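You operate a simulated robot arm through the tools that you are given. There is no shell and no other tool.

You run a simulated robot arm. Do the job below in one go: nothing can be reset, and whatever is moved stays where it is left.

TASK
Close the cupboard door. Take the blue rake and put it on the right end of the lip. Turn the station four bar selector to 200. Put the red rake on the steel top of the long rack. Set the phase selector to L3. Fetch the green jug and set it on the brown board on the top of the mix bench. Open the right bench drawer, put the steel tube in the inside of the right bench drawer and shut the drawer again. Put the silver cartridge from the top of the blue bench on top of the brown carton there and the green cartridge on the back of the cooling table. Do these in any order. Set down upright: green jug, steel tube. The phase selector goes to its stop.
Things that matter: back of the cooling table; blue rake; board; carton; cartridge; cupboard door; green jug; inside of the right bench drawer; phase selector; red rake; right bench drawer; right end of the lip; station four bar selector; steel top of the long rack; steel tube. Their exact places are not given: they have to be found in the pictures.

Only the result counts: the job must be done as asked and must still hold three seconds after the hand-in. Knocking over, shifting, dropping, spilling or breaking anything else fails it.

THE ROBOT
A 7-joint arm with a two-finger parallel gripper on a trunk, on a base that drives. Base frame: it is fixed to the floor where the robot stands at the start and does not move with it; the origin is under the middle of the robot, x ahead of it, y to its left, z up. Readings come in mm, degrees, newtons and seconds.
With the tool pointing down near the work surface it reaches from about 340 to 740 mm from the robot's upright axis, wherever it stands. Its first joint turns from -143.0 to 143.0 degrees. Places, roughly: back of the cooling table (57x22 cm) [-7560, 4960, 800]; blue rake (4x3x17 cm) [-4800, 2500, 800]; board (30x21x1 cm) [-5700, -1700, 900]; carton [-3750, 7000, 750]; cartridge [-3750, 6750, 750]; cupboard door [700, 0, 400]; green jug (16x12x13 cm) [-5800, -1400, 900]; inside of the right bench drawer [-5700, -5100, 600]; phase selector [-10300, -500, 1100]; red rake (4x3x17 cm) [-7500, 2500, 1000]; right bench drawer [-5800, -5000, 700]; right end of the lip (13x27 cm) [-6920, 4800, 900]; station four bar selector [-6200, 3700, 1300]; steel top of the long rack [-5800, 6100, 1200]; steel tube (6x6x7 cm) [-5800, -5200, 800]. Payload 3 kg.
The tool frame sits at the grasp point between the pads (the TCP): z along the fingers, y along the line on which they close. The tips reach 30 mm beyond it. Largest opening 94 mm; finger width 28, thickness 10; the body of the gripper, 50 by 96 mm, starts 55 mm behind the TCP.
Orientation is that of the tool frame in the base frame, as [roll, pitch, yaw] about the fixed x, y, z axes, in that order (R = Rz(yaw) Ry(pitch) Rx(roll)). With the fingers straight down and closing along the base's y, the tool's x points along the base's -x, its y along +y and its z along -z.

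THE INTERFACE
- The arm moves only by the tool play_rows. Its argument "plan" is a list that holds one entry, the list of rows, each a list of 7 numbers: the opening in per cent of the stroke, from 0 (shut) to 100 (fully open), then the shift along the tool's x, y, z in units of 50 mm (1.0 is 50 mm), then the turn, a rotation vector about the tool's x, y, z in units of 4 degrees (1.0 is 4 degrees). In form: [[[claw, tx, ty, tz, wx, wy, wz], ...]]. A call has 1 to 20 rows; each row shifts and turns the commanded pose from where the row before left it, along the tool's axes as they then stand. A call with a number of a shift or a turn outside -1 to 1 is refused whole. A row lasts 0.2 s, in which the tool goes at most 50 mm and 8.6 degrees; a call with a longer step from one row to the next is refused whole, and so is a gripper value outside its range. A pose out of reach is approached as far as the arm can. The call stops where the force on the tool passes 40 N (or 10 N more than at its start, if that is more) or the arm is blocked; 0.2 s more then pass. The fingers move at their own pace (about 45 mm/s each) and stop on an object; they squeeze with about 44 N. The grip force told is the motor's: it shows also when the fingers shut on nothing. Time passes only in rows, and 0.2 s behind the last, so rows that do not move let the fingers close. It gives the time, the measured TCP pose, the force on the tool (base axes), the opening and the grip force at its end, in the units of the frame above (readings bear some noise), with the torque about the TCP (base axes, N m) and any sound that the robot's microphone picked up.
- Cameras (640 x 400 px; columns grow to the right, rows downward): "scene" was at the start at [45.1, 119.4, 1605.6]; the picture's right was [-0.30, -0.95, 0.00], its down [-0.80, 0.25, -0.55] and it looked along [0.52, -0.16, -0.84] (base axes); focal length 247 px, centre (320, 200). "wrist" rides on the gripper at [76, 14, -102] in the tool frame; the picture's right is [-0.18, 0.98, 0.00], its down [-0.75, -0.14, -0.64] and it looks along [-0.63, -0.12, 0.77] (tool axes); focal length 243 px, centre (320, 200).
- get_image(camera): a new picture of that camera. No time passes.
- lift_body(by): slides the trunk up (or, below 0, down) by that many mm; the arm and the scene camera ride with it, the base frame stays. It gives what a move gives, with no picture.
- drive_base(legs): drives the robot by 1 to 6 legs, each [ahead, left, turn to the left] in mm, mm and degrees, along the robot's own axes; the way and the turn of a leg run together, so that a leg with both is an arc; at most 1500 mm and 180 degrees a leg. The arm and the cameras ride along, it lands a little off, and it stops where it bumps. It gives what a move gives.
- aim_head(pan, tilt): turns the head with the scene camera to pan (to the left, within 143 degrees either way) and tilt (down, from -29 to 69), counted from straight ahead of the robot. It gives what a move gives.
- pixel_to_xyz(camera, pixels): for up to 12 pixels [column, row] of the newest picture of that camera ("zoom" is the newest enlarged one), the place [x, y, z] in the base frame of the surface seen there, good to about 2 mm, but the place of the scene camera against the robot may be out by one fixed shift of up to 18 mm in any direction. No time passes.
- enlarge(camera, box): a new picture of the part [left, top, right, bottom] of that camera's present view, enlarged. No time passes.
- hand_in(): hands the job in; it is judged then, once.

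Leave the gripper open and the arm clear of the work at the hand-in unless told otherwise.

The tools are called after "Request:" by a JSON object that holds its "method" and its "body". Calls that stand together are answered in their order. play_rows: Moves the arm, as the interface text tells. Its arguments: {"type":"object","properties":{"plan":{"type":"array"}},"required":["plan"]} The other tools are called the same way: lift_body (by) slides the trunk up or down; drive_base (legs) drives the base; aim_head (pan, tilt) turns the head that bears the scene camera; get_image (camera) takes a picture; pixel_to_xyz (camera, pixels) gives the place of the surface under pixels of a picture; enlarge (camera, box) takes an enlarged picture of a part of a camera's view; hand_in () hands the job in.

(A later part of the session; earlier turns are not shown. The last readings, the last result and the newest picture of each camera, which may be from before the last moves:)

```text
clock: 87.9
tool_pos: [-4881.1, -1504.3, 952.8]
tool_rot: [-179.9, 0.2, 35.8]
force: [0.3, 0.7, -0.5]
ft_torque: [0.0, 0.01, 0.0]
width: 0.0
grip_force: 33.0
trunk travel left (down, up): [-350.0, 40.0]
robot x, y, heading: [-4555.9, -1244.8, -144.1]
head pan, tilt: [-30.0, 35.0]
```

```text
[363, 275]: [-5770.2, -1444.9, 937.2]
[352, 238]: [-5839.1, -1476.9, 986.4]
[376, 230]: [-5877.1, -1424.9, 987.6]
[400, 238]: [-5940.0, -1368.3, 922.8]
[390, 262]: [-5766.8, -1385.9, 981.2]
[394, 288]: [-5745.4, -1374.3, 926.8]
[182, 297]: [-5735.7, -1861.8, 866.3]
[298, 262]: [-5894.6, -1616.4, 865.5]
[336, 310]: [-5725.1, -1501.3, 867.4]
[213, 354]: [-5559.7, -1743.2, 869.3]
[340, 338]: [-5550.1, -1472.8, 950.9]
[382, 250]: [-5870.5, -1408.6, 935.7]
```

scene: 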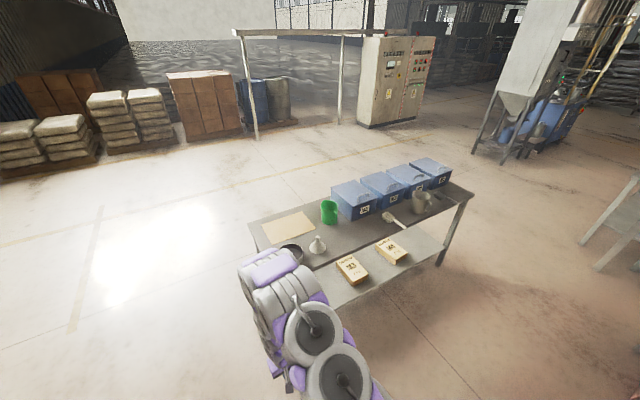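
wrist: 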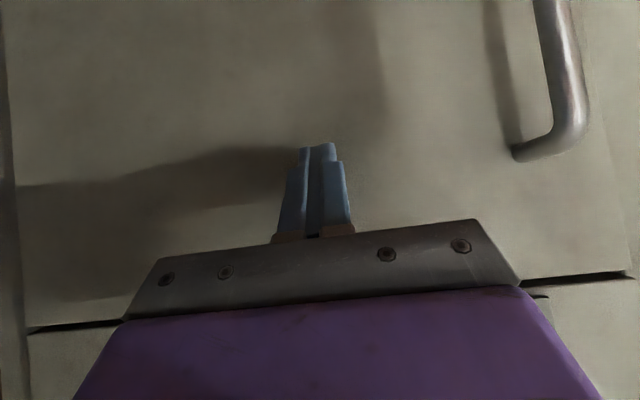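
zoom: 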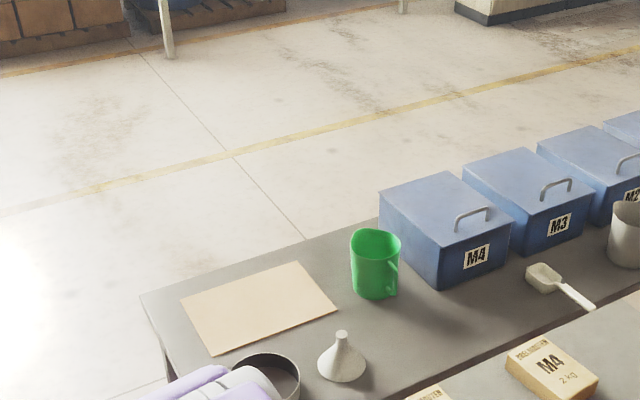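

The handle points straight toward the bench front, so I can grip it from above with the pads closing along the bench. I raise the tool to z≈1075, open it, then drive to the bench front.

Request:
{"method": "play_rows", "body": {"plan": [[[100, 0, 0, -0.8, 0, 0, 0], [100, 0, 0, -0.8, 0, 0, 0], [100, 0, 0, -0.8, 0, 0, 0], [100, 0, 0, 0, 0, 0, 0], [100, 0, 0, 0, 0, 0, 0]]]}}

Request:
{"method": "drive_base", "body": {"legs": [[0, -461, 0], [430, 0, 0]]}}

Request:
{"method": "aim_head", "body": {"pan": 0, "tilt": 50}}

Request:
{"method": "get_image", "body": {"camera": "scene"}}

Request:
{"method": "get_image", "body": {"camera": "wrist"}}

```text
clock: 89.1
tool_pos: [-4878.9, -1503.6, 1074.6]
tool_rot: [-179.9, 0.3, 35.8]
force: [-0.1, -0.2, -0.9]
ft_torque: [-0.04, 0.01, -0.04]
width: 94.0
grip_force: 0.0
trunk travel left (down, up): [-350.0, 40.0]
robot x, y, heading: [-4554.7, -1242.4, -144.1]
head pan, tilt: [-30.0, 35.0]
```

```text
clock: 91.2
tool_pos: [-5039.8, -1241.8, 1079.2]
tool_rot: [179.3, 1.0, 27.3]
force: [0.2, 0.1, 0.6]
ft_torque: [0.0, 0.01, -0.03]
width: 93.9
grip_force: 0.1
trunk travel left (down, up): [-350.0, 40.0]
robot x, y, heading: [-4687.1, -1050.7, -152.7]
head pan, tilt: [-30.0, 35.0]
stopped in leg 1: the robot was blocked; the commanded pose is now the measured one
```

```text
clock: 92.1
tool_pos: [-5044.0, -1239.3, 1077.6]
tool_rot: [179.1, 0.8, 27.3]
force: [0.5, -0.6, 0.2]
ft_torque: [0.05, 0.02, -0.01]
width: 94.2
grip_force: 0.0
trunk travel left (down, up): [-350.0, 40.0]
robot x, y, heading: [-4686.0, -1048.9, -152.6]
head pan, tilt: [0.0, 50.0]
```

```text
taken
```

scene: 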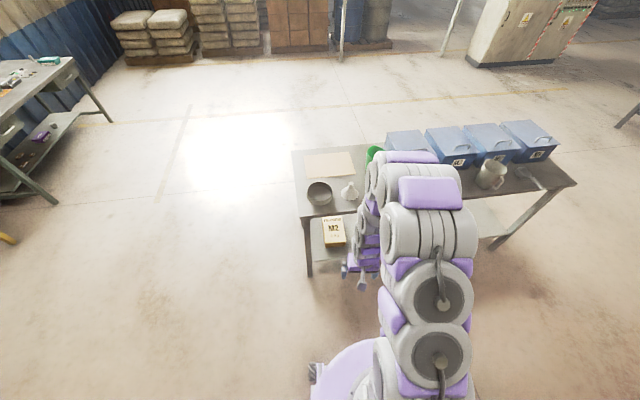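

```text
taken
```

wrist: 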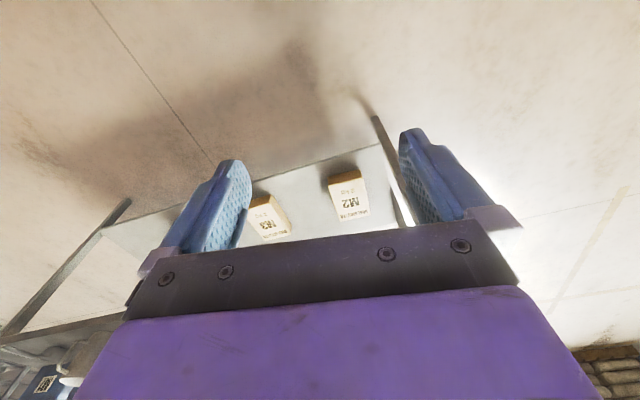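

The base was blocked: I may have touched the stool at my right. I look there.

Request:
{"method": "aim_head", "body": {"pan": -95, "tilt": 60}}

Request:
{"method": "get_image", "body": {"camera": "scene"}}

Request:
{"method": "pixel_to_xyz", "body": {"camera": "scene", "pixels": [[320, 200], [250, 200], [400, 200], [320, 300], [320, 120]]}}

```text
clock: 93.8
tool_pos: [-5046.0, -1239.5, 1078.5]
tool_rot: [179.1, 0.8, 27.4]
force: [-0.8, 0.2, -0.3]
ft_torque: [0.0, -0.01, -0.03]
width: 93.7
grip_force: 0.1
trunk travel left (down, up): [-350.0, 40.0]
robot x, y, heading: [-4683.9, -1043.6, -152.7]
head pan, tilt: [-95.0, 60.0]
```

```text
taken
```

scene: 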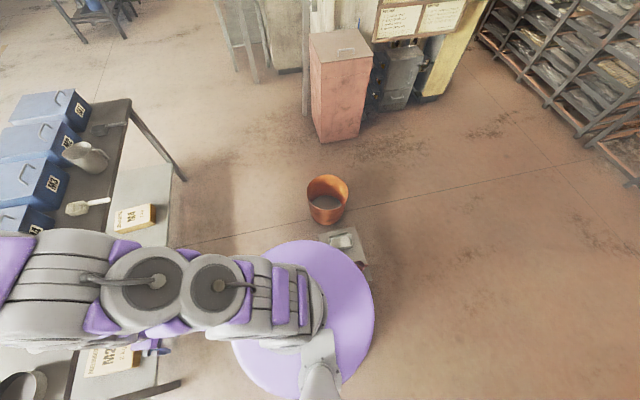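

```text
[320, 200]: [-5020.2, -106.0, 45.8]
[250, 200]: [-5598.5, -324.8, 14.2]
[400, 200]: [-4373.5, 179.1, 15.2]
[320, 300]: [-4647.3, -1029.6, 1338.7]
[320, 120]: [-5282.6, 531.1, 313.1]
```

Request:
{"method": "pixel_to_xyz", "body": {"camera": "scene", "pixels": [[328, 221], [328, 205], [345, 241], [362, 235], [366, 262], [320, 235], [370, 300], [345, 330], [308, 190], [347, 190], [355, 250], [300, 265]]}}

Request:
{"method": "enlarge", "body": {"camera": "scene", "box": [280, 160, 400, 280]}}

```text
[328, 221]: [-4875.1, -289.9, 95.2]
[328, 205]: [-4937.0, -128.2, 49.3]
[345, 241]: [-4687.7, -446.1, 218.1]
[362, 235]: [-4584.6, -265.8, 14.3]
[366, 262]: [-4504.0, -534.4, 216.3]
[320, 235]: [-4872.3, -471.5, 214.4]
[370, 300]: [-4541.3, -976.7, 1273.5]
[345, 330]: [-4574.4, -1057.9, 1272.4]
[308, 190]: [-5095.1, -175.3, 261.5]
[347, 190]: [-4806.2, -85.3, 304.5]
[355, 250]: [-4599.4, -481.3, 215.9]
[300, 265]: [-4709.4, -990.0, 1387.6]
```

```text
3.33 times, centred on (340, 220) of scene
```

zoom: 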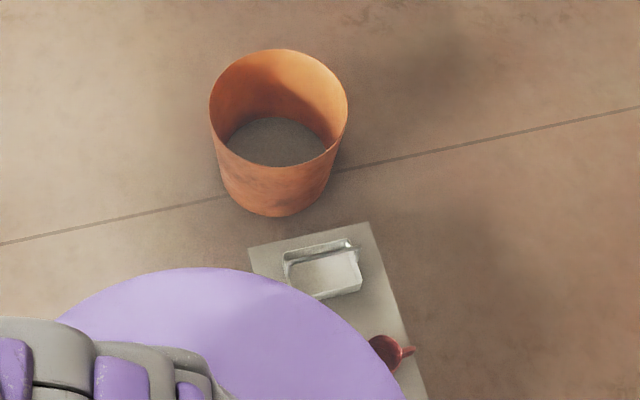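

The stool is right behind the purple shoulder disc. I move away from it to the left and inspect it.

Request:
{"method": "drive_base", "body": {"legs": [[0, 200, 0]]}}

Request:
{"method": "aim_head", "body": {"pan": -100, "tilt": 45}}

Request:
{"method": "get_image", "body": {"camera": "scene"}}

Request:
{"method": "enlarge", "body": {"camera": "scene", "box": [240, 160, 432, 280]}}

```text
clock: 95.4
tool_pos: [-4953.6, -1418.1, 1077.6]
tool_rot: [179.1, 0.7, 27.4]
force: [0.1, 0.1, -0.3]
ft_torque: [0.04, 0.0, 0.01]
width: 94.1
grip_force: 0.0
trunk travel left (down, up): [-350.0, 40.0]
robot x, y, heading: [-4597.2, -1225.5, -152.8]
head pan, tilt: [-95.0, 60.0]
```

```text
clock: 96.2
tool_pos: [-4953.5, -1413.9, 1077.3]
tool_rot: [179.0, 0.9, 27.3]
force: [-0.5, -0.1, -0.1]
ft_torque: [0.04, 0.0, -0.04]
width: 94.1
grip_force: 0.0
trunk travel left (down, up): [-350.0, 40.0]
robot x, y, heading: [-4594.6, -1226.9, -152.9]
head pan, tilt: [-100.0, 45.0]
```

```text
taken
```

scene: 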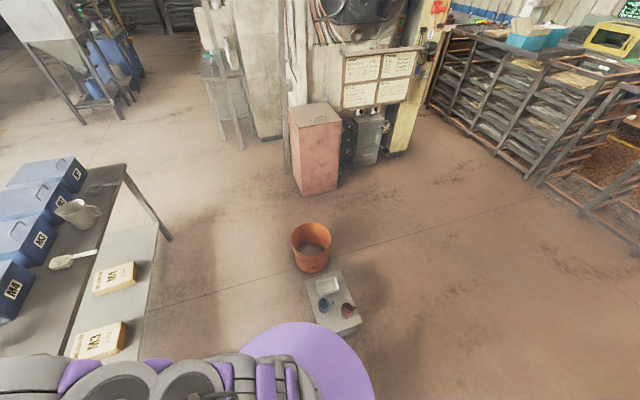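

```text
3.33 times, centred on (336, 220) of scene
```

zoom: 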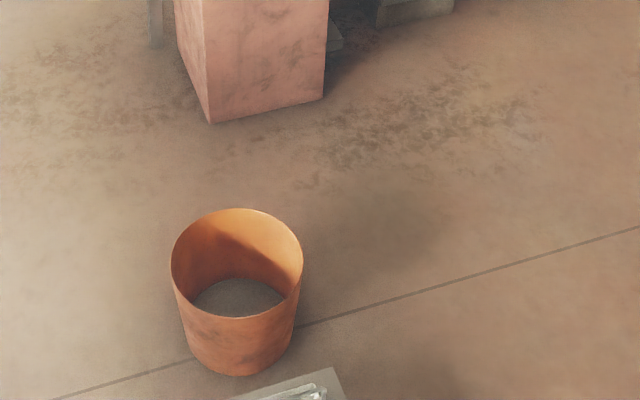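

The stool and the mugs stand upright. I measure its corners.

Request:
{"method": "pixel_to_xyz", "body": {"camera": "scene", "pixels": [[308, 282], [340, 271], [359, 317], [322, 322], [341, 331], [360, 328], [348, 305], [325, 300], [311, 268], [310, 235], [330, 287]]}}

Request:
{"method": "enlarge", "body": {"camera": "scene", "box": [240, 240, 432, 360]}}

```text
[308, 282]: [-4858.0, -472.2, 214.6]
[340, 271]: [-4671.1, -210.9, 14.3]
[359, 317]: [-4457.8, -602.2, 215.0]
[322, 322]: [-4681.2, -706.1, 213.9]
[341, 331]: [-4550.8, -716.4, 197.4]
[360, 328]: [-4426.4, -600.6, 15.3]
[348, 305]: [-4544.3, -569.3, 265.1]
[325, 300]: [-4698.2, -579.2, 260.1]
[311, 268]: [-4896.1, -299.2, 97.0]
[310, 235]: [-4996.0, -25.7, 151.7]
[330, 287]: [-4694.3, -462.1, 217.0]
```

```text
3.33 times, centred on (336, 300) of scene
```

zoom: 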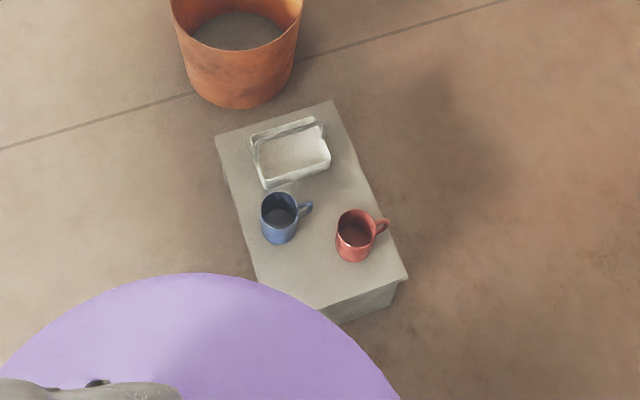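

Request:
{"method": "pixel_to_xyz", "body": {"camera": "zoom", "pixels": [[218, 140], [330, 104], [403, 275], [225, 170], [258, 272], [380, 220], [340, 310], [360, 302], [390, 288]]}}

```text
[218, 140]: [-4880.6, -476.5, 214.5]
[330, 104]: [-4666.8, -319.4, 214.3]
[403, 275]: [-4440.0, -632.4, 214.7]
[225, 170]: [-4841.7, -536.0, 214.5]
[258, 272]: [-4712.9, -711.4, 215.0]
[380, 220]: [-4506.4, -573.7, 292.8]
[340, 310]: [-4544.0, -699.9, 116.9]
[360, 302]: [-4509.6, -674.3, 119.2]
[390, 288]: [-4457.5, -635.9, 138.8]
```

The stool is still squarely aligned with the bench (edges at 36°/126°), so it has not been shifted. Now I turn 8.5° left, go ahead 220, right 420, then ahead 220, keeping well away from it.

Request:
{"method": "drive_base", "body": {"legs": [[0, 0, 8.5], [220, 0, 0], [0, -420, 0], [220, 0, 0]]}}

Request:
{"method": "aim_head", "body": {"pan": 0, "tilt": 50}}

Request:
{"method": "get_image", "body": {"camera": "scene"}}

Request:
{"method": "get_image", "body": {"camera": "wrist"}}

```text
clock: 102.0
tool_pos: [-5525.6, -1391.1, 1077.8]
tool_rot: [179.5, 0.9, 35.6]
force: [-1.2, 0.3, -1.0]
ft_torque: [0.04, -0.01, 0.01]
width: 94.2
grip_force: 0.0
trunk travel left (down, up): [-350.0, 40.0]
robot x, y, heading: [-5203.6, -1142.9, -144.4]
head pan, tilt: [-100.0, 45.0]
```

```text
clock: 103.8
tool_pos: [-5525.3, -1388.9, 1079.2]
tool_rot: [179.3, 0.9, 35.7]
force: [-0.3, 0.3, 0.8]
ft_torque: [0.03, -0.01, -0.05]
width: 94.1
grip_force: 0.1
trunk travel left (down, up): [-350.0, 40.0]
robot x, y, heading: [-5200.3, -1148.3, -144.0]
head pan, tilt: [0.0, 50.0]
```

```text
taken
```

scene: 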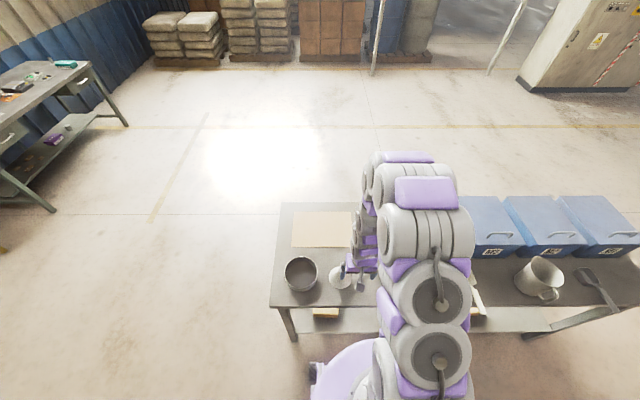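

```text
taken
```

wrist: 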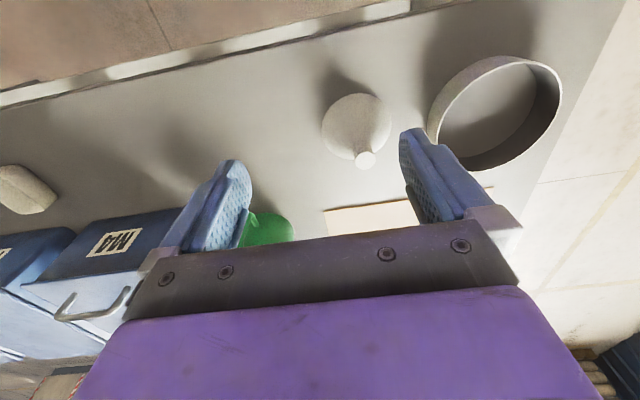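

The green jug shows at wrist (265,228) behind the gripper. I shift the tool right and forward to line it up above the handle (staying high).

Request:
{"method": "play_rows", "body": {"plan": [[[100, -0.5, -0.7, 0, 0, 0, 0], [100, -0.5, -0.7, 0, 0, 0, 0], [100, -0.5, -0.7, 0, 0, 0, 0], [100, -0.5, -0.7, 0, 0, 0, 0]]]}}

Request:
{"method": "get_image", "body": {"camera": "wrist"}}

```text
clock: 104.8
tool_pos: [-5691.6, -1333.1, 1080.1]
tool_rot: [179.3, 0.7, 35.7]
force: [1.3, -0.5, 0.6]
ft_torque: [0.03, 0.01, -0.03]
width: 93.9
grip_force: 0.1
trunk travel left (down, up): [-350.0, 40.0]
robot x, y, heading: [-5202.8, -1145.0, -144.3]
head pan, tilt: [0.0, 50.0]
```

```text
taken
```

wrist: 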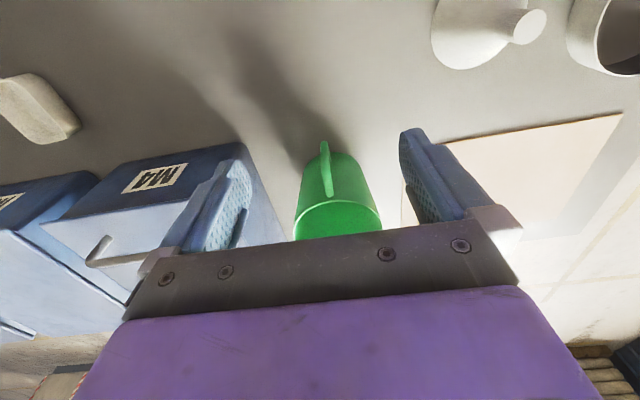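

The handle is seen well between the fingers at (327,165). I measure it, the jug and the box M4.

Request:
{"method": "pixel_to_xyz", "body": {"camera": "wrist", "pixels": [[325, 148], [327, 165], [330, 190], [300, 215], [375, 205], [338, 225], [160, 160], [240, 145], [450, 140], [620, 116], [410, 222], [330, 145]]}}

```text
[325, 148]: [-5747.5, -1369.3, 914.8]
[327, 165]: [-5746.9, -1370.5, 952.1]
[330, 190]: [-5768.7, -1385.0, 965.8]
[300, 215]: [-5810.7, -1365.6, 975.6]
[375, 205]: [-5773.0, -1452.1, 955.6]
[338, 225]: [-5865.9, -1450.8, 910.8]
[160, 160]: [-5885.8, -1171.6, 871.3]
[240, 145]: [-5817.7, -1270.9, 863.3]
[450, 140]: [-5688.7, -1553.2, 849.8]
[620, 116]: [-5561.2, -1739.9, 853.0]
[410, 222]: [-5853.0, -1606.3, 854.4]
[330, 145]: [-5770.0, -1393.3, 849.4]
```

Handle bar centre ≈(-5754,-1375), rim z≈976, bench top z≈849. I move over it and lower to TCP z≈925, then look.

Request:
{"method": "play_rows", "body": {"plan": [[[100, -0.77, -0.025, 0, 0, 0, 0], [100, -0.77, -0.025, 0, 0, 0, 0], [100, 0, 0, 0.6, 0, 0, 0], [100, 0, 0, 0.6, 0, 0, 0], [100, 0, 0, 0.6, 0, 0, 0], [100, 0, 0, 0.6, 0, 0, 0], [100, 0, 0, 0.4, 0, 0, 0], [100, 0, 0, 0.3, 0, 0, 0]]]}}

Request:
{"method": "get_image", "body": {"camera": "wrist"}}

```text
clock: 106.6
tool_pos: [-5755.5, -1382.7, 926.3]
tool_rot: [179.2, 0.9, 35.8]
force: [0.0, 0.0, 0.7]
ft_torque: [0.01, 0.01, 0.0]
width: 93.7
grip_force: 0.0
trunk travel left (down, up): [-350.0, 40.0]
robot x, y, heading: [-5199.6, -1148.9, -144.1]
head pan, tilt: [0.0, 50.0]
```

```text
taken
```

wrist: 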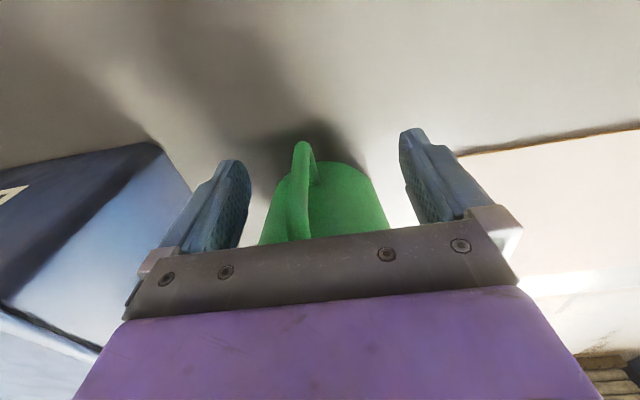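

The handle lies a little left of centre in the picture; I measure it to centre exactly.

Request:
{"method": "pixel_to_xyz", "body": {"camera": "wrist", "pixels": [[302, 150], [300, 175], [297, 200], [296, 225], [308, 200], [290, 200]]}}

```text
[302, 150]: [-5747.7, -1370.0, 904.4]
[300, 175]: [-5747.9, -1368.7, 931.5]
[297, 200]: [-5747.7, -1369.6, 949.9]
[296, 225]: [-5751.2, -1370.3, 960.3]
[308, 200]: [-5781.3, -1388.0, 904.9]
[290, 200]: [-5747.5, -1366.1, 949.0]
```

I shift 5.6 mm right and 4 mm back, then close on the handle.

Request:
{"method": "play_rows", "body": {"plan": [[[100, 0.08, -0.11, 0, 0, 0, 0], [0, 0, 0, 0, 0, 0, 0], [0, 0, 0, 0, 0, 0, 0], [0, 0, 0, 0, 0, 0, 0], [0, 0, 0, 0, 0, 0, 0], [0, 0, 0, 0, 0, 0, 0], [0, 0, 0, 0, 0, 0, 0]]]}}

Request:
{"method": "get_image", "body": {"camera": "wrist"}}

```text
clock: 108.2
tool_pos: [-5754.0, -1375.0, 926.2]
tool_rot: [179.1, 0.9, 35.8]
force: [-0.4, -0.2, 1.0]
ft_torque: [-0.08, 0.08, -0.03]
width: 13.2
grip_force: 40.0
trunk travel left (down, up): [-350.0, 40.0]
robot x, y, heading: [-5203.0, -1146.0, -144.2]
head pan, tilt: [0.0, 50.0]
```

```text
taken
```

wrist: 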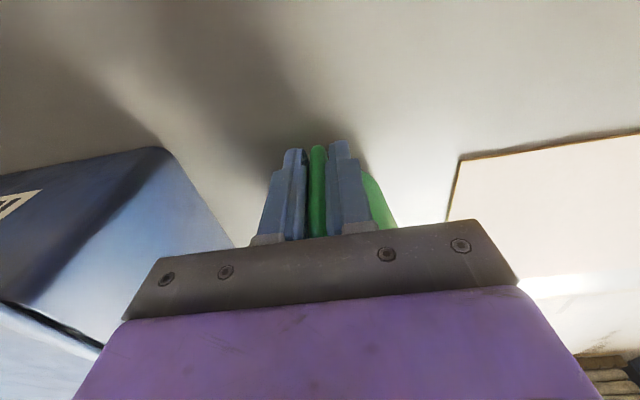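

Gripped (13 mm). I lift 50 mm, move 71 mm forward and 262 mm left over the board's middle.

Request:
{"method": "play_rows", "body": {"plan": [[[0, 0, 0, -0.3, 0, 0, 0], [0, 0, 0, -0.35, 0, 0, 0], [0, 0, 0, -0.35, 0, 0, 0], [0, -0.4, 0, 0, 0, 0, 0], [0, -0.51, 0, 0, 0, 0, 0], [0, -0.51, 0, 0, 0, 0, 0], [0, 0, 0.5, 0, 0, 0, 0], [0, 0, 0.65, 0, 0, 0, 0], [0, 0, 0.65, 0, 0, 0, 0], [0, 0, 0.65, 0, 0, 0, 0], [0, 0, 0.65, 0, 0, 0, 0], [0, 0, 0.65, 0, 0, 0, 0], [0, 0, 0.65, 0, 0, 0, 0], [0, 0, 0.5, 0, 0, 0, 0], [0, 0, 0.34, 0, 0, 0, 0]]]}}

Request:
{"method": "get_image", "body": {"camera": "wrist"}}

Request:
{"method": "aim_head", "body": {"pan": 8, "tilt": 50}}

Request:
{"method": "get_image", "body": {"camera": "scene"}}

```text
clock: 111.4
tool_pos: [-5655.5, -1627.3, 980.8]
tool_rot: [179.3, 0.9, 35.6]
force: [1.1, 0.0, -2.0]
ft_torque: [0.09, -0.1, -0.04]
width: 9.5
grip_force: 43.4
trunk travel left (down, up): [-350.0, 40.0]
robot x, y, heading: [-5198.9, -1146.1, -144.3]
head pan, tilt: [0.0, 50.0]
```

```text
taken
```

wrist: 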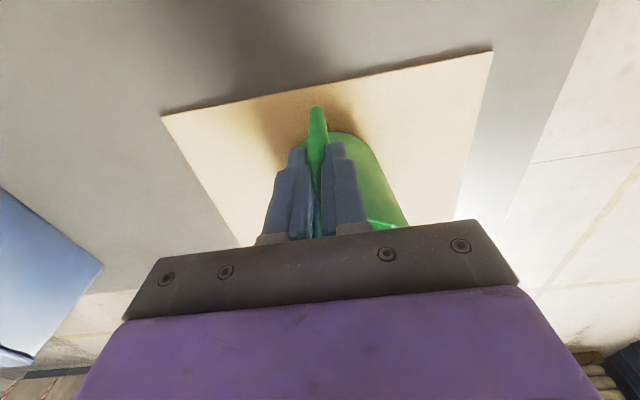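

```text
clock: 112.1
tool_pos: [-5656.4, -1627.4, 980.5]
tool_rot: [179.4, 0.8, 35.7]
force: [-0.2, 1.6, -1.7]
ft_torque: [0.1, -0.09, 0.02]
width: 9.4
grip_force: 42.7
trunk travel left (down, up): [-350.0, 40.0]
robot x, y, heading: [-5199.9, -1146.2, -144.3]
head pan, tilt: [8.0, 50.0]
```

```text
taken
```

scene: 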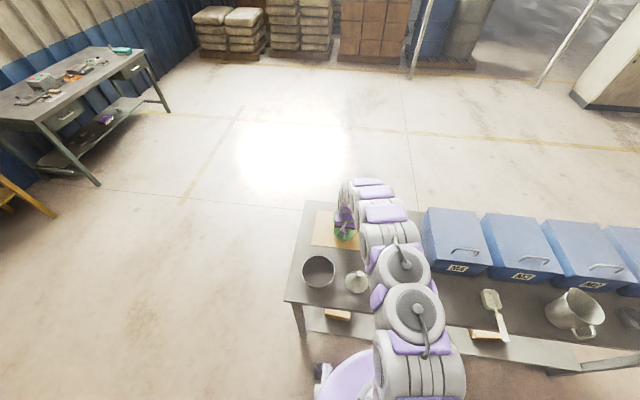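

The opening shrank to 9.5 mm, so the handle may have slipped a little. I measure the jug's attitude.

Request:
{"method": "pixel_to_xyz", "body": {"camera": "wrist", "pixels": [[317, 112], [318, 135], [340, 137], [355, 145], [375, 180], [390, 215], [400, 222], [370, 222], [300, 180], [325, 100], [340, 220]]}}

Request:
{"method": "enlarge", "body": {"camera": "scene", "box": [290, 180, 410, 300]}}

```text
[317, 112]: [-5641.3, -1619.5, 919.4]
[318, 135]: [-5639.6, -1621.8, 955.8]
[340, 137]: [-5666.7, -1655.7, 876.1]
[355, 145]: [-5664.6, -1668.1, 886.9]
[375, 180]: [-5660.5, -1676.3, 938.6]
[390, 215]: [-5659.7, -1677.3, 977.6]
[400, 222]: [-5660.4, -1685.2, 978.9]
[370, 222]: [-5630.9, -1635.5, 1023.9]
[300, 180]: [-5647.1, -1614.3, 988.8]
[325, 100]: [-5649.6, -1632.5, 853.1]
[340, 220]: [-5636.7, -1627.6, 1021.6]
```

```text
3.33 times, centred on (350, 240) of scene
```

zoom: 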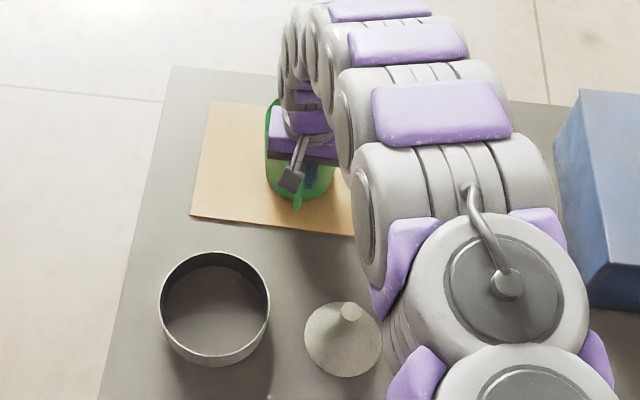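

Request:
{"method": "enlarge", "body": {"camera": "wrist", "box": [250, 90, 442, 210]}}

Request:
{"method": "pixel_to_xyz", "body": {"camera": "wrist", "pixels": [[332, 131], [345, 134], [355, 140], [365, 152], [316, 107], [350, 132], [380, 222], [388, 224], [396, 226]]}}

```text
3.33 times, centred on (346, 150) of wrist
```

zoom: 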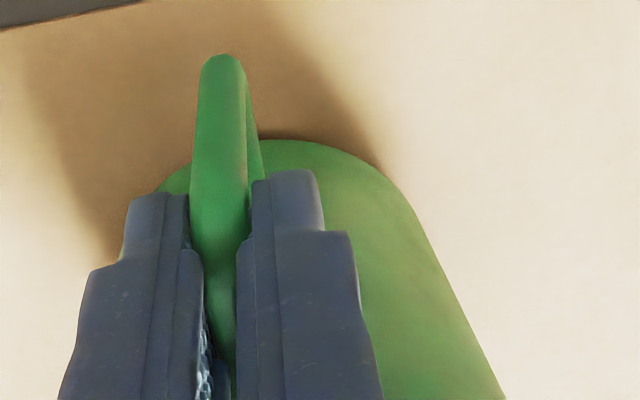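

```text
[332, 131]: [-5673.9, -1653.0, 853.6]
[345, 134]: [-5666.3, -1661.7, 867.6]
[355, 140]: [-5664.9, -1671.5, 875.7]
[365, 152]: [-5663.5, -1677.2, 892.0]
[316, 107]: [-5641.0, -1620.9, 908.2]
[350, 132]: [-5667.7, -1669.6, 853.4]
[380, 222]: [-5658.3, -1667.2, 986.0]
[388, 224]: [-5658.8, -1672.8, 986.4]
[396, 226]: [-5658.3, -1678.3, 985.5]
```

The handle slid about 40 mm in the fingers, the jug hangs upright with its bottom about 10 mm above the board, centred at ≈(-5718,-1675). I lower it gently.

Request:
{"method": "play_rows", "body": {"plan": [[[0, 0, 0, 0.08, 0, 0, 0], [0, 0, 0, 0.06, 0, 0, 0], [0, 0, 0, 0.06, 0, 0, 0]]]}}

Request:
{"method": "enlarge", "body": {"camera": "wrist", "box": [250, 90, 442, 210]}}

Request:
{"method": "pixel_to_xyz", "body": {"camera": "zoom", "pixels": [[300, 150], [300, 140], [220, 70], [470, 330], [350, 175], [420, 240]]}}

```text
clock: 112.9
tool_pos: [-5656.1, -1626.4, 973.5]
tool_rot: [179.4, 1.2, 35.7]
force: [0.1, -1.6, 24.3]
ft_torque: [-0.64, 1.22, 0.06]
width: 9.6
grip_force: 43.3
trunk travel left (down, up): [-350.0, 40.0]
robot x, y, heading: [-5198.8, -1145.0, -144.3]
head pan, tilt: [8.0, 50.0]
```

```text
3.33 times, centred on (346, 150) of wrist
```

zoom: 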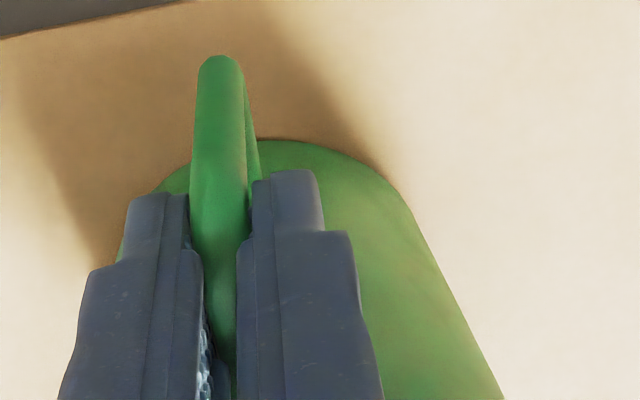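

```text
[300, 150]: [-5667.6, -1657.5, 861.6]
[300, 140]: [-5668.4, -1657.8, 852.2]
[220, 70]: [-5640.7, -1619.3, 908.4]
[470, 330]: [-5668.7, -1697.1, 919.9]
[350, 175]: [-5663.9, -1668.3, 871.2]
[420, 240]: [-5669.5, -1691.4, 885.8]
```

It rests on the board (24 N). I relieve 2 mm and open, then rise.

Request:
{"method": "play_rows", "body": {"plan": [[[0, 0, 0, -0.04, 0, 0, 0], [30, 0, 0, 0, 0, 0, 0], [60, 0, 0, 0, 0, 0, 0], [100, 0, 0, 0, 0, 0, 0], [100, 0, 0, 0, 0, 0, 0], [100, 0, 0, 0, 0, 0, 0], [100, 0, 0, 0, 0, 0, 0]]]}}

Request:
{"method": "get_image", "body": {"camera": "wrist"}}

```text
clock: 114.5
tool_pos: [-5656.2, -1626.6, 971.4]
tool_rot: [179.3, 0.9, 35.7]
force: [0.9, 0.4, -0.1]
ft_torque: [0.03, -0.05, 0.05]
width: 94.1
grip_force: 0.1
trunk travel left (down, up): [-350.0, 40.0]
robot x, y, heading: [-5200.7, -1143.8, -144.0]
head pan, tilt: [8.0, 50.0]
```

```text
taken
```

wrist: 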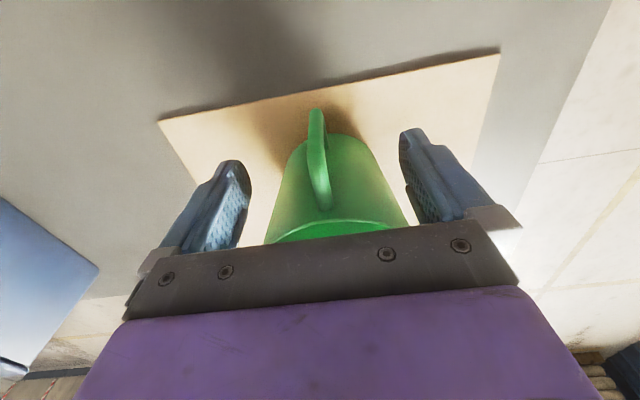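

The jug stands upright on the board. I raise the tool 110 mm and retreat toward the robot, then check from the scene camera.

Request:
{"method": "play_rows", "body": {"plan": [[[100, 0, 0, -0.3, 0, 0, 0], [100, 0, 0, -0.6, 0, 0, 0], [100, 0, 0, -0.7, 0, 0, 0], [100, 0, 0, -0.7, 0, 0, 0], [100, 0.6, -0.6, 0, 0, 0, 0], [100, 0.6, -0.6, 0, 0, 0, 0], [100, 0.7, -0.6, 0, 0, 0, 0], [100, 0.7, -0.4, 0, 0, 0, 0], [100, 0.7, 0, 0, 0, 0, 0], [100, 0.7, 0, 0, 0, 0, 0], [100, 0.7, 0, 0, 0, 0, 0]]]}}

Request:
{"method": "aim_head", "body": {"pan": 10, "tilt": 55}}

Request:
{"method": "get_image", "body": {"camera": "scene"}}

```text
clock: 116.9
tool_pos: [-5528.9, -1396.7, 1079.2]
tool_rot: [179.4, 1.0, 35.7]
force: [-0.9, -0.6, 0.9]
ft_torque: [-0.01, -0.01, 0.02]
width: 93.9
grip_force: 0.1
trunk travel left (down, up): [-350.0, 40.0]
robot x, y, heading: [-5200.4, -1143.0, -144.6]
head pan, tilt: [8.0, 50.0]
```

```text
clock: 117.5
tool_pos: [-5529.0, -1397.8, 1079.2]
tool_rot: [179.3, 0.7, 35.7]
force: [0.4, -0.2, -0.1]
ft_torque: [0.01, 0.0, 0.02]
width: 93.9
grip_force: 0.1
trunk travel left (down, up): [-350.0, 40.0]
robot x, y, heading: [-5201.4, -1147.1, -144.3]
head pan, tilt: [10.0, 55.0]
```

```text
taken
```

scene: 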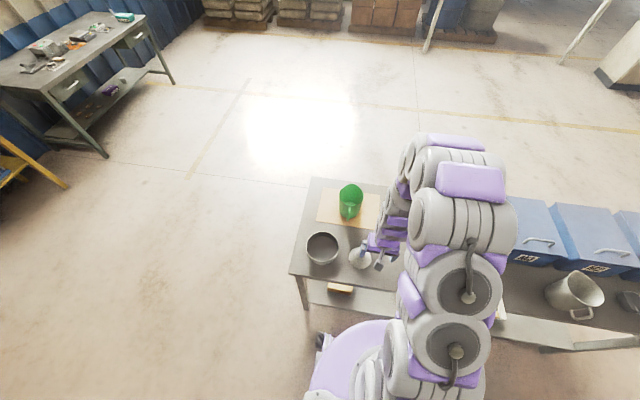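

The jug is done. The bench with two drawers is at upper left; I measure it to plan the drive.

Request:
{"method": "pixel_to_xyz", "body": {"camera": "scene", "pixels": [[140, 18], [47, 93], [70, 88], [135, 42], [174, 82], [106, 157], [75, 42], [65, 185], [95, 17], [10, 95], [122, 17]]}}

Request:
{"method": "enlarge", "body": {"camera": "scene", "box": [0, 0, 192, 120]}}

```text
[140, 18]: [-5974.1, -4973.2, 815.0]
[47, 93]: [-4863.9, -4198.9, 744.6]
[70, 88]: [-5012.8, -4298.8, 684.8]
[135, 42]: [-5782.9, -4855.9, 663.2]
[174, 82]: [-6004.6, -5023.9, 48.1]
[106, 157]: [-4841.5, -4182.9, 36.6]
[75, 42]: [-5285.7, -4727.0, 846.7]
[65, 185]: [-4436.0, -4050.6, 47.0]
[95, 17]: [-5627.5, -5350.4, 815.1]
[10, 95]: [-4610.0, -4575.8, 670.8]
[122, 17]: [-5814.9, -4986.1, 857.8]
```

```text
3.33 times, centred on (96, 60) of scene
```

zoom: 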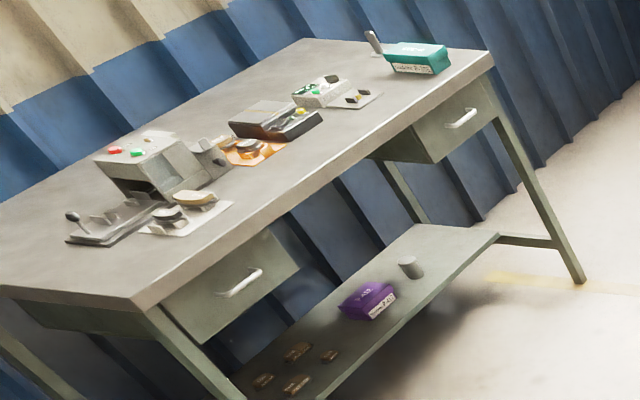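

The bench front runs from (-4864,-4199) to (-5974,-4973), with the right drawer's front at about (-5783,-4856), facing azimuth 125°. I drive round the left end of the mix bench and stop ~800 mm in front of that drawer.

Request:
{"method": "drive_base", "body": {"legs": [[-150, 0, 0], [0, 850, 0], [1300, 500, 0], [1350, 450, 0], [0, 0, 89]]}}

Request:
{"method": "aim_head", "body": {"pan": 0, "tilt": 35}}

Request:
{"method": "get_image", "body": {"camera": "scene"}}

```text
clock: 140.1
tool_pos: [-5908.6, -4465.7, 1078.4]
tool_rot: [179.3, 0.9, 124.2]
force: [0.5, 0.4, -0.3]
ft_torque: [0.0, 0.0, -0.04]
width: 93.9
grip_force: 0.0
trunk travel left (down, up): [-350.0, 40.0]
robot x, y, heading: [-6150.7, -4132.4, -55.9]
head pan, tilt: [10.0, 55.0]
```

```text
clock: 140.9
tool_pos: [-5907.9, -4463.5, 1080.5]
tool_rot: [179.4, 0.9, 124.1]
force: [-0.2, -0.3, -0.2]
ft_torque: [-0.02, 0.01, -0.02]
width: 93.8
grip_force: 0.0
trunk travel left (down, up): [-350.0, 40.0]
robot x, y, heading: [-6146.2, -4131.3, -56.1]
head pan, tilt: [0.0, 35.0]
```

```text
taken
```

scene: 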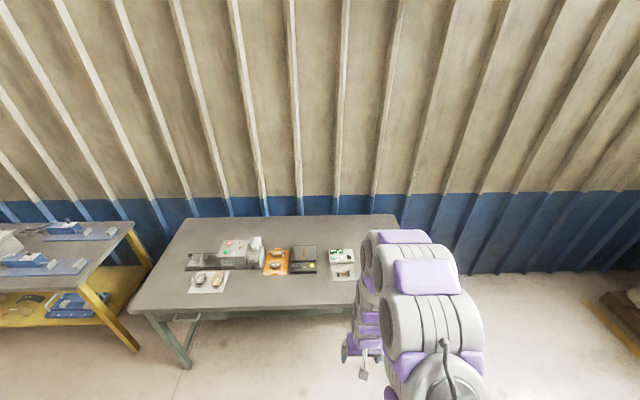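

The arm hides the drawer. I turn the base right 45° and look left to see it.

Request:
{"method": "drive_base", "body": {"legs": [[0, 0, -50]]}}

Request:
{"method": "aim_head", "body": {"pan": 50, "tilt": 45}}

Request:
{"method": "get_image", "body": {"camera": "scene"}}

Request:
{"method": "enlarge", "body": {"camera": "scene", "box": [280, 140, 472, 260]}}

```text
clock: 143.5
tool_pos: [-6248.7, -4530.4, 1079.8]
tool_rot: [179.3, 0.9, 74.3]
force: [-0.7, -0.8, -0.5]
ft_torque: [0.01, 0.02, -0.01]
width: 93.8
grip_force: 0.0
trunk travel left (down, up): [-350.0, 40.0]
robot x, y, heading: [-6151.5, -4130.3, -105.8]
head pan, tilt: [0.0, 35.0]
```

```text
clock: 144.7
tool_pos: [-6248.4, -4530.0, 1080.8]
tool_rot: [179.3, 1.1, 74.5]
force: [0.1, -1.1, 0.4]
ft_torque: [-0.03, -0.02, 0.02]
width: 93.9
grip_force: 0.1
trunk travel left (down, up): [-350.0, 40.0]
robot x, y, heading: [-6153.7, -4129.7, -105.6]
head pan, tilt: [50.0, 45.0]
```

```text
taken
```

scene: 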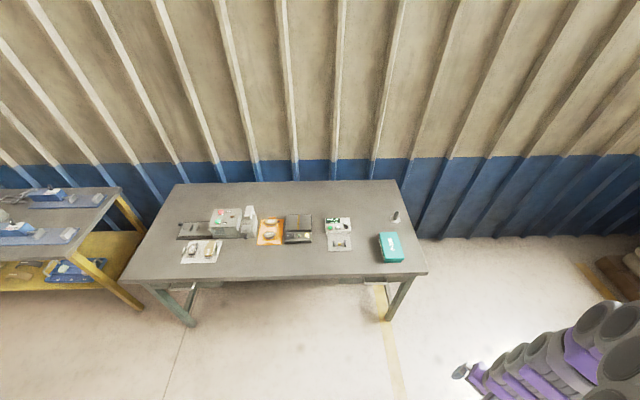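

```text
3.33 times, centred on (376, 200) of scene
```

zoom: 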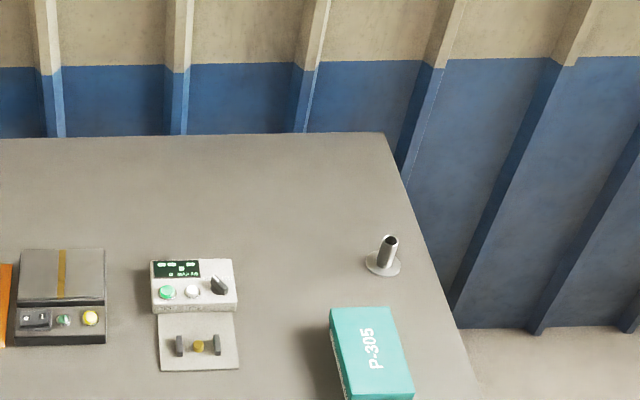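

The steel tube (tube on a round foot) stands at zoom (385,255). I measure it, the bench corners and drawer front.

Request:
{"method": "pixel_to_xyz", "body": {"camera": "zoom", "pixels": [[390, 240], [384, 268], [367, 265], [400, 265], [385, 275], [388, 135], [370, 360], [470, 385], [340, 320], [400, 315]]}}

Request:
{"method": "pixel_to_xyz", "body": {"camera": "scene", "pixels": [[425, 273], [410, 276], [370, 278], [125, 283], [398, 180], [175, 184], [390, 318], [410, 283], [380, 283]]}}

Request:
{"method": "enlarge", "body": {"camera": "scene", "box": [300, 220, 492, 340]}}

```text
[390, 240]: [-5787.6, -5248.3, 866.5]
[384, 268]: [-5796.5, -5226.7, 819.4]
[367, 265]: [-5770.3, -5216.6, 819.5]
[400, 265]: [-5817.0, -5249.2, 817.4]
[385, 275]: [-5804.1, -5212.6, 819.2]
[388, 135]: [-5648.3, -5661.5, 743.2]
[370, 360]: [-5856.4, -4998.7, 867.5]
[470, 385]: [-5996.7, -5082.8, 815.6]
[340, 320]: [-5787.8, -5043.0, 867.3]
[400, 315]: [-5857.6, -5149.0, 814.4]
```

```text
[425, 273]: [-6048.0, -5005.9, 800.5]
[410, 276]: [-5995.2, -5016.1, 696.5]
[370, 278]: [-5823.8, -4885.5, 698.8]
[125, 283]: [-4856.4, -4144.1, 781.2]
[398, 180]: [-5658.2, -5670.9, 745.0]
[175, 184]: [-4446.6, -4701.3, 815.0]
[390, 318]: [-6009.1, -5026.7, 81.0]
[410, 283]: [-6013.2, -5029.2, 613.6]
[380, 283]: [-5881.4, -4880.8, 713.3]
```

```text
3.33 times, centred on (396, 280) of scene
```

zoom: 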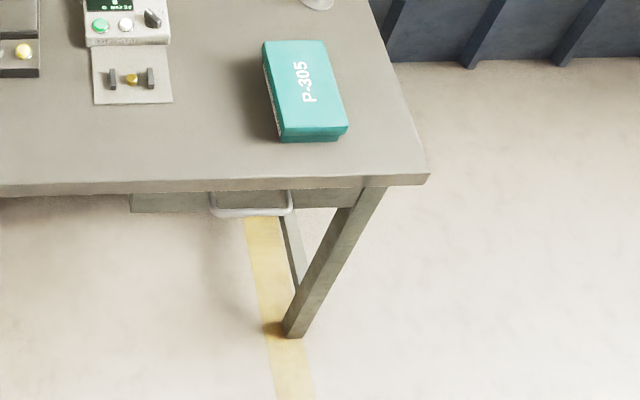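

The bench is square at 126°; the right drawer's bar handle is at about (-5868,-4872,~690), just below the bench edge, so it needs a horizontal grip. I lower the trunk, reach forward, and turn the tool to point forward with the pads closing vertically.

Request:
{"method": "lift_body", "body": {"by": -300}}

Request:
{"method": "play_rows", "body": {"plan": [[[100, -0.9, 0, 0, 0, 0, 0], [100, -0.9, 0, 0, 0, 0, 0], [100, -0.9, 0, 0, 0, 0, 0]]]}}

Request:
{"method": "play_rows", "body": {"plan": [[[100, 0, 0, 0, -1, -1, 1], [100, 0, 0, 0, -1, -1, 1], [100, 0, 0, 0, -1, -1, 1], [100, 0, 0, 0, -1, -1, 1], [100, 0, 0, 0, -1, -1, 1], [100, 0, 0, 0, -1, -1, 1], [100, 0, 0, 0, -1, -1, 1], [100, 0, 0, 0, -1, -1, 1], [100, 0, 0, 0, -1, -1, 1], [100, 0, 0, 0, -1, -1, 1], [100, 0, 0, 0, -1, -1, 1], [100, 0, 0, 0, -1, -1, 1], [100, 0, 0, 0, -1, -1, 1], [100, 0, 0, 0, -1, -1, 1], [100, 0, 0, 0, -1, -1, 1], [100, 0, 0, 0, -1, -1, 1], [100, 0, 0, 0, -1, -1, 1], [100, 0, 0, 0, -0.32, -0.32, 0.32]]]}}

```text
clock: 147.7
tool_pos: [-6248.0, -4529.5, 779.3]
tool_rot: [179.3, 1.1, 74.3]
force: [0.4, 0.0, -0.2]
ft_torque: [0.05, -0.01, 0.0]
width: 93.9
grip_force: 0.1
trunk travel left (down, up): [-50.0, 340.0]
robot x, y, heading: [-6148.8, -4129.7, -105.8]
head pan, tilt: [50.0, 45.0]
```

```text
clock: 148.5
tool_pos: [-6283.3, -4662.7, 780.1]
tool_rot: [179.3, 1.1, 74.2]
force: [0.4, 0.2, -0.2]
ft_torque: [-0.02, -0.03, -0.01]
width: 93.9
grip_force: 0.0
trunk travel left (down, up): [-50.0, 340.0]
robot x, y, heading: [-6149.8, -4132.6, -105.7]
head pan, tilt: [50.0, 45.0]
```

```text
clock: 152.3
tool_pos: [-6285.2, -4659.5, 782.5]
tool_rot: [88.9, -0.7, -15.7]
force: [-0.7, -0.3, 0.1]
ft_torque: [-0.06, 0.01, 0.01]
width: 94.1
grip_force: 0.0
trunk travel left (down, up): [-50.0, 340.0]
robot x, y, heading: [-6150.6, -4130.4, -105.8]
head pan, tilt: [50.0, 45.0]
```

The tool now points forward, pads closing vertically. I turn to heading -54° and line up in front of the right drawer, about 100 mm short of the handle.

Request:
{"method": "drive_base", "body": {"legs": [[0, 0, 51.7], [0, -218, 0], [115, 0, 0]]}}

Request:
{"method": "get_image", "body": {"camera": "wrist"}}

Request:
{"method": "aim_head", "body": {"pan": 10, "tilt": 50}}

Request:
{"method": "get_image", "body": {"camera": "scene"}}

```text
clock: 157.1
tool_pos: [-5919.9, -4776.3, 782.3]
tool_rot: [89.1, -0.5, 36.8]
force: [-0.3, -0.3, -0.2]
ft_torque: [0.01, -0.01, 0.01]
width: 94.0
grip_force: 0.1
trunk travel left (down, up): [-50.0, 340.0]
robot x, y, heading: [-6262.2, -4352.4, -53.3]
head pan, tilt: [50.0, 45.0]
```

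```text
taken
```

wrist: 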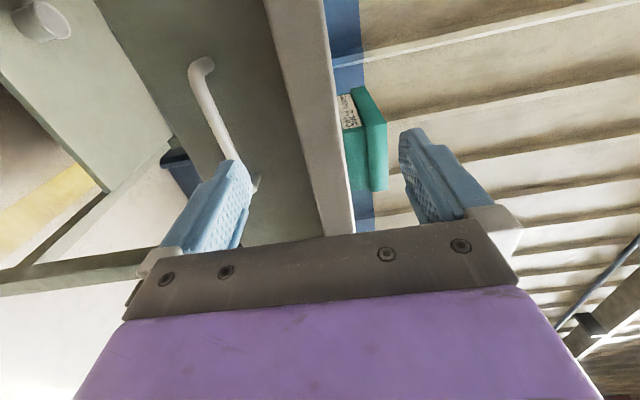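

```text
clock: 158.2
tool_pos: [-5925.1, -4778.9, 782.2]
tool_rot: [88.8, -0.7, 36.7]
force: [0.2, -0.6, 0.7]
ft_torque: [0.01, -0.03, 0.0]
width: 94.3
grip_force: 0.1
trunk travel left (down, up): [-50.0, 340.0]
robot x, y, heading: [-6255.8, -4350.6, -53.4]
head pan, tilt: [10.0, 50.0]
```

```text
taken
```

scene: 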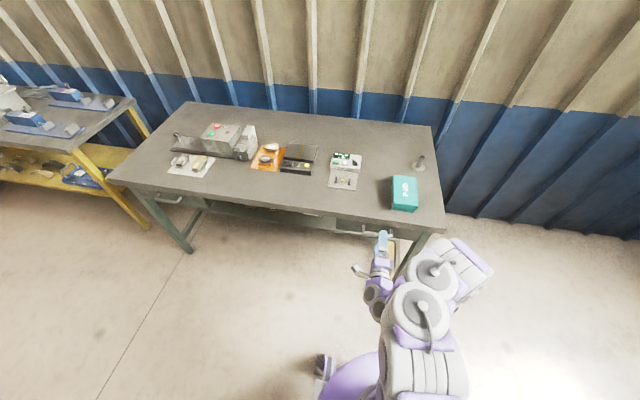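

The handle bar shows in the wrist picture from (200,70) to (250,180). I measure it.

Request:
{"method": "pixel_to_xyz", "body": {"camera": "wrist", "pixels": [[196, 75], [203, 100], [215, 125], [228, 150], [205, 62], [254, 182], [240, 80], [310, 150], [340, 215], [180, 40], [270, 100]]}}

```text
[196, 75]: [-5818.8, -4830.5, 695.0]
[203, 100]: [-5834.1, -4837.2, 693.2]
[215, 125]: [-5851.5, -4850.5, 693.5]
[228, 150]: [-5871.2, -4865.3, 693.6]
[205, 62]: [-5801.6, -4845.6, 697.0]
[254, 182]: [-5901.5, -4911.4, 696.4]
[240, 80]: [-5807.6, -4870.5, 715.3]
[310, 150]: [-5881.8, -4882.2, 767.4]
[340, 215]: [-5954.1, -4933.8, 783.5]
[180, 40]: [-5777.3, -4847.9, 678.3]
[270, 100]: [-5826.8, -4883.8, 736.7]
```

Bar centre is about (-5867,-4862,694), drawer face 41 mm behind it. I lower the tool 88 mm with a 60% opening, then advance 95 mm so that the pads straddle the bar.

Request:
{"method": "play_rows", "body": {"plan": [[[60, 0, -0.44, 0, 0, 0, 0], [60, 0, -0.44, 0, 0, 0, 0], [60, 0, -0.44, 0, 0, 0, 0], [60, 0, -0.44, 0, 0, 0, 0], [60, 0, 0, 0.4, 0, 0, 0], [60, 0, 0, 0.4, 0, 0, 0], [60, 0, 0, 0.3, 0, 0, 0], [60, 0, 0, 0.2, 0, 0, 0]]]}}

Request:
{"method": "get_image", "body": {"camera": "wrist"}}

```text
clock: 160.0
tool_pos: [-5879.7, -4834.5, 696.9]
tool_rot: [88.8, -0.7, 36.7]
force: [0.4, 0.4, -0.7]
ft_torque: [0.04, 0.02, -0.02]
width: 56.3
grip_force: 0.1
out of reach, approached as far as the arm can: row 3
trunk travel left (down, up): [-50.0, 340.0]
robot x, y, heading: [-6260.7, -4351.4, -53.5]
head pan, tilt: [10.0, 50.0]
```

```text
taken
```

wrist: 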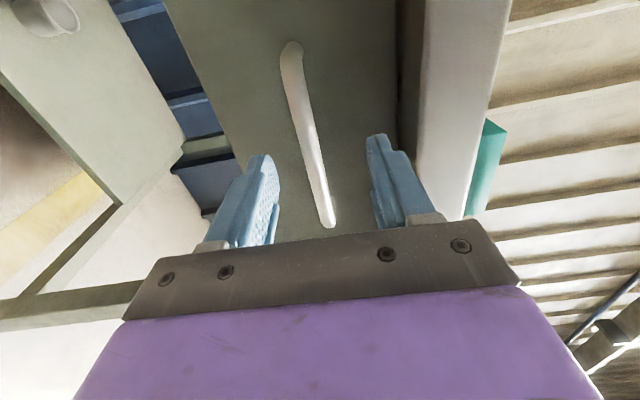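

The bar lies between the pads, 30 mm ahead. I advance 26 mm and close.

Request:
{"method": "play_rows", "body": {"plan": [[[60, 0, -0.04, 0.26, 0, 0, 0], [60, 0, 0, 0.26, 0, 0, 0], [0, 0, 0, 0, 0, 0, 0], [0, 0, 0, 0, 0, 0, 0], [0, 0, 0, 0, 0, 0, 0], [0, 0, 0, 0, 0, 0, 0], [0, 0, 0, 0, 0, 0, 0]]]}}

Request:
{"method": "get_image", "body": {"camera": "wrist"}}

```text
clock: 161.6
tool_pos: [-5865.8, -4855.3, 693.8]
tool_rot: [89.0, -0.5, 36.7]
force: [-1.6, -0.3, -19.8]
ft_torque: [-0.51, 1.07, 0.27]
width: 11.4
grip_force: 45.3
trunk travel left (down, up): [-50.0, 340.0]
robot x, y, heading: [-6254.2, -4347.6, -53.6]
head pan, tilt: [10.0, 50.0]
```

```text
taken
```

wrist: 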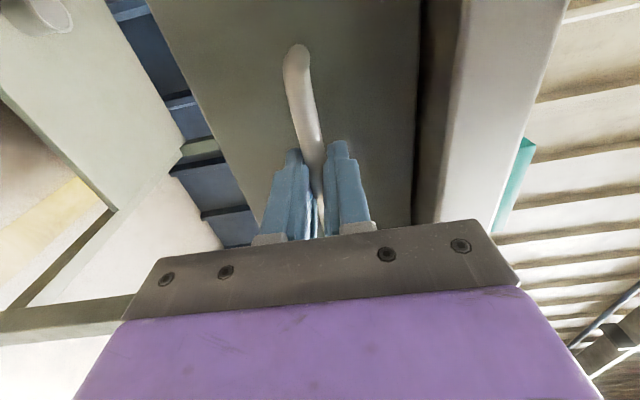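

Gripped the bar. I ease down 2 mm to relieve the 20 N, then drive back to pull the drawer, first 60 mm.

Request:
{"method": "play_rows", "body": {"plan": [[[0, 0, -0.04, 0, 0, 0, 0]]]}}

Request:
{"method": "drive_base", "body": {"legs": [[-60, 0, 0]]}}

Request:
{"method": "get_image", "body": {"camera": "wrist"}}

```text
clock: 162.0
tool_pos: [-5864.8, -4855.1, 693.0]
tool_rot: [89.0, -0.7, 36.8]
force: [-1.1, 4.9, -15.4]
ft_torque: [-0.58, 1.04, -0.9]
width: 11.6
grip_force: 45.0
trunk travel left (down, up): [-50.0, 340.0]
robot x, y, heading: [-6257.3, -4351.1, -53.4]
head pan, tilt: [10.0, 50.0]
```

```text
clock: 163.0
tool_pos: [-5899.5, -4807.3, 692.6]
tool_rot: [88.8, -0.7, 36.8]
force: [6.0, 5.0, -15.8]
ft_torque: [-0.57, 1.09, 0.02]
width: 11.7
grip_force: 45.6
trunk travel left (down, up): [-50.0, 340.0]
robot x, y, heading: [-6293.1, -4301.3, -53.4]
head pan, tilt: [10.0, 50.0]
```

```text
taken
```

wrist: 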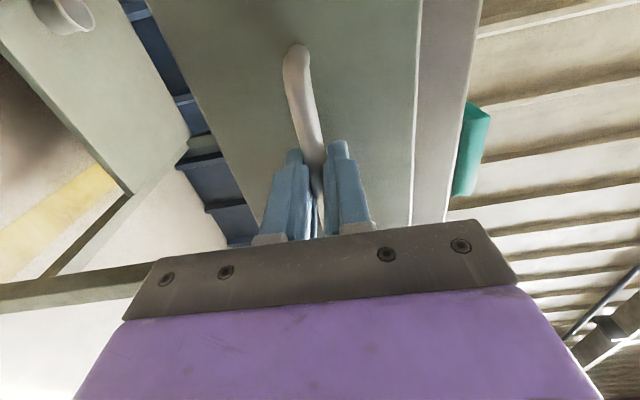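

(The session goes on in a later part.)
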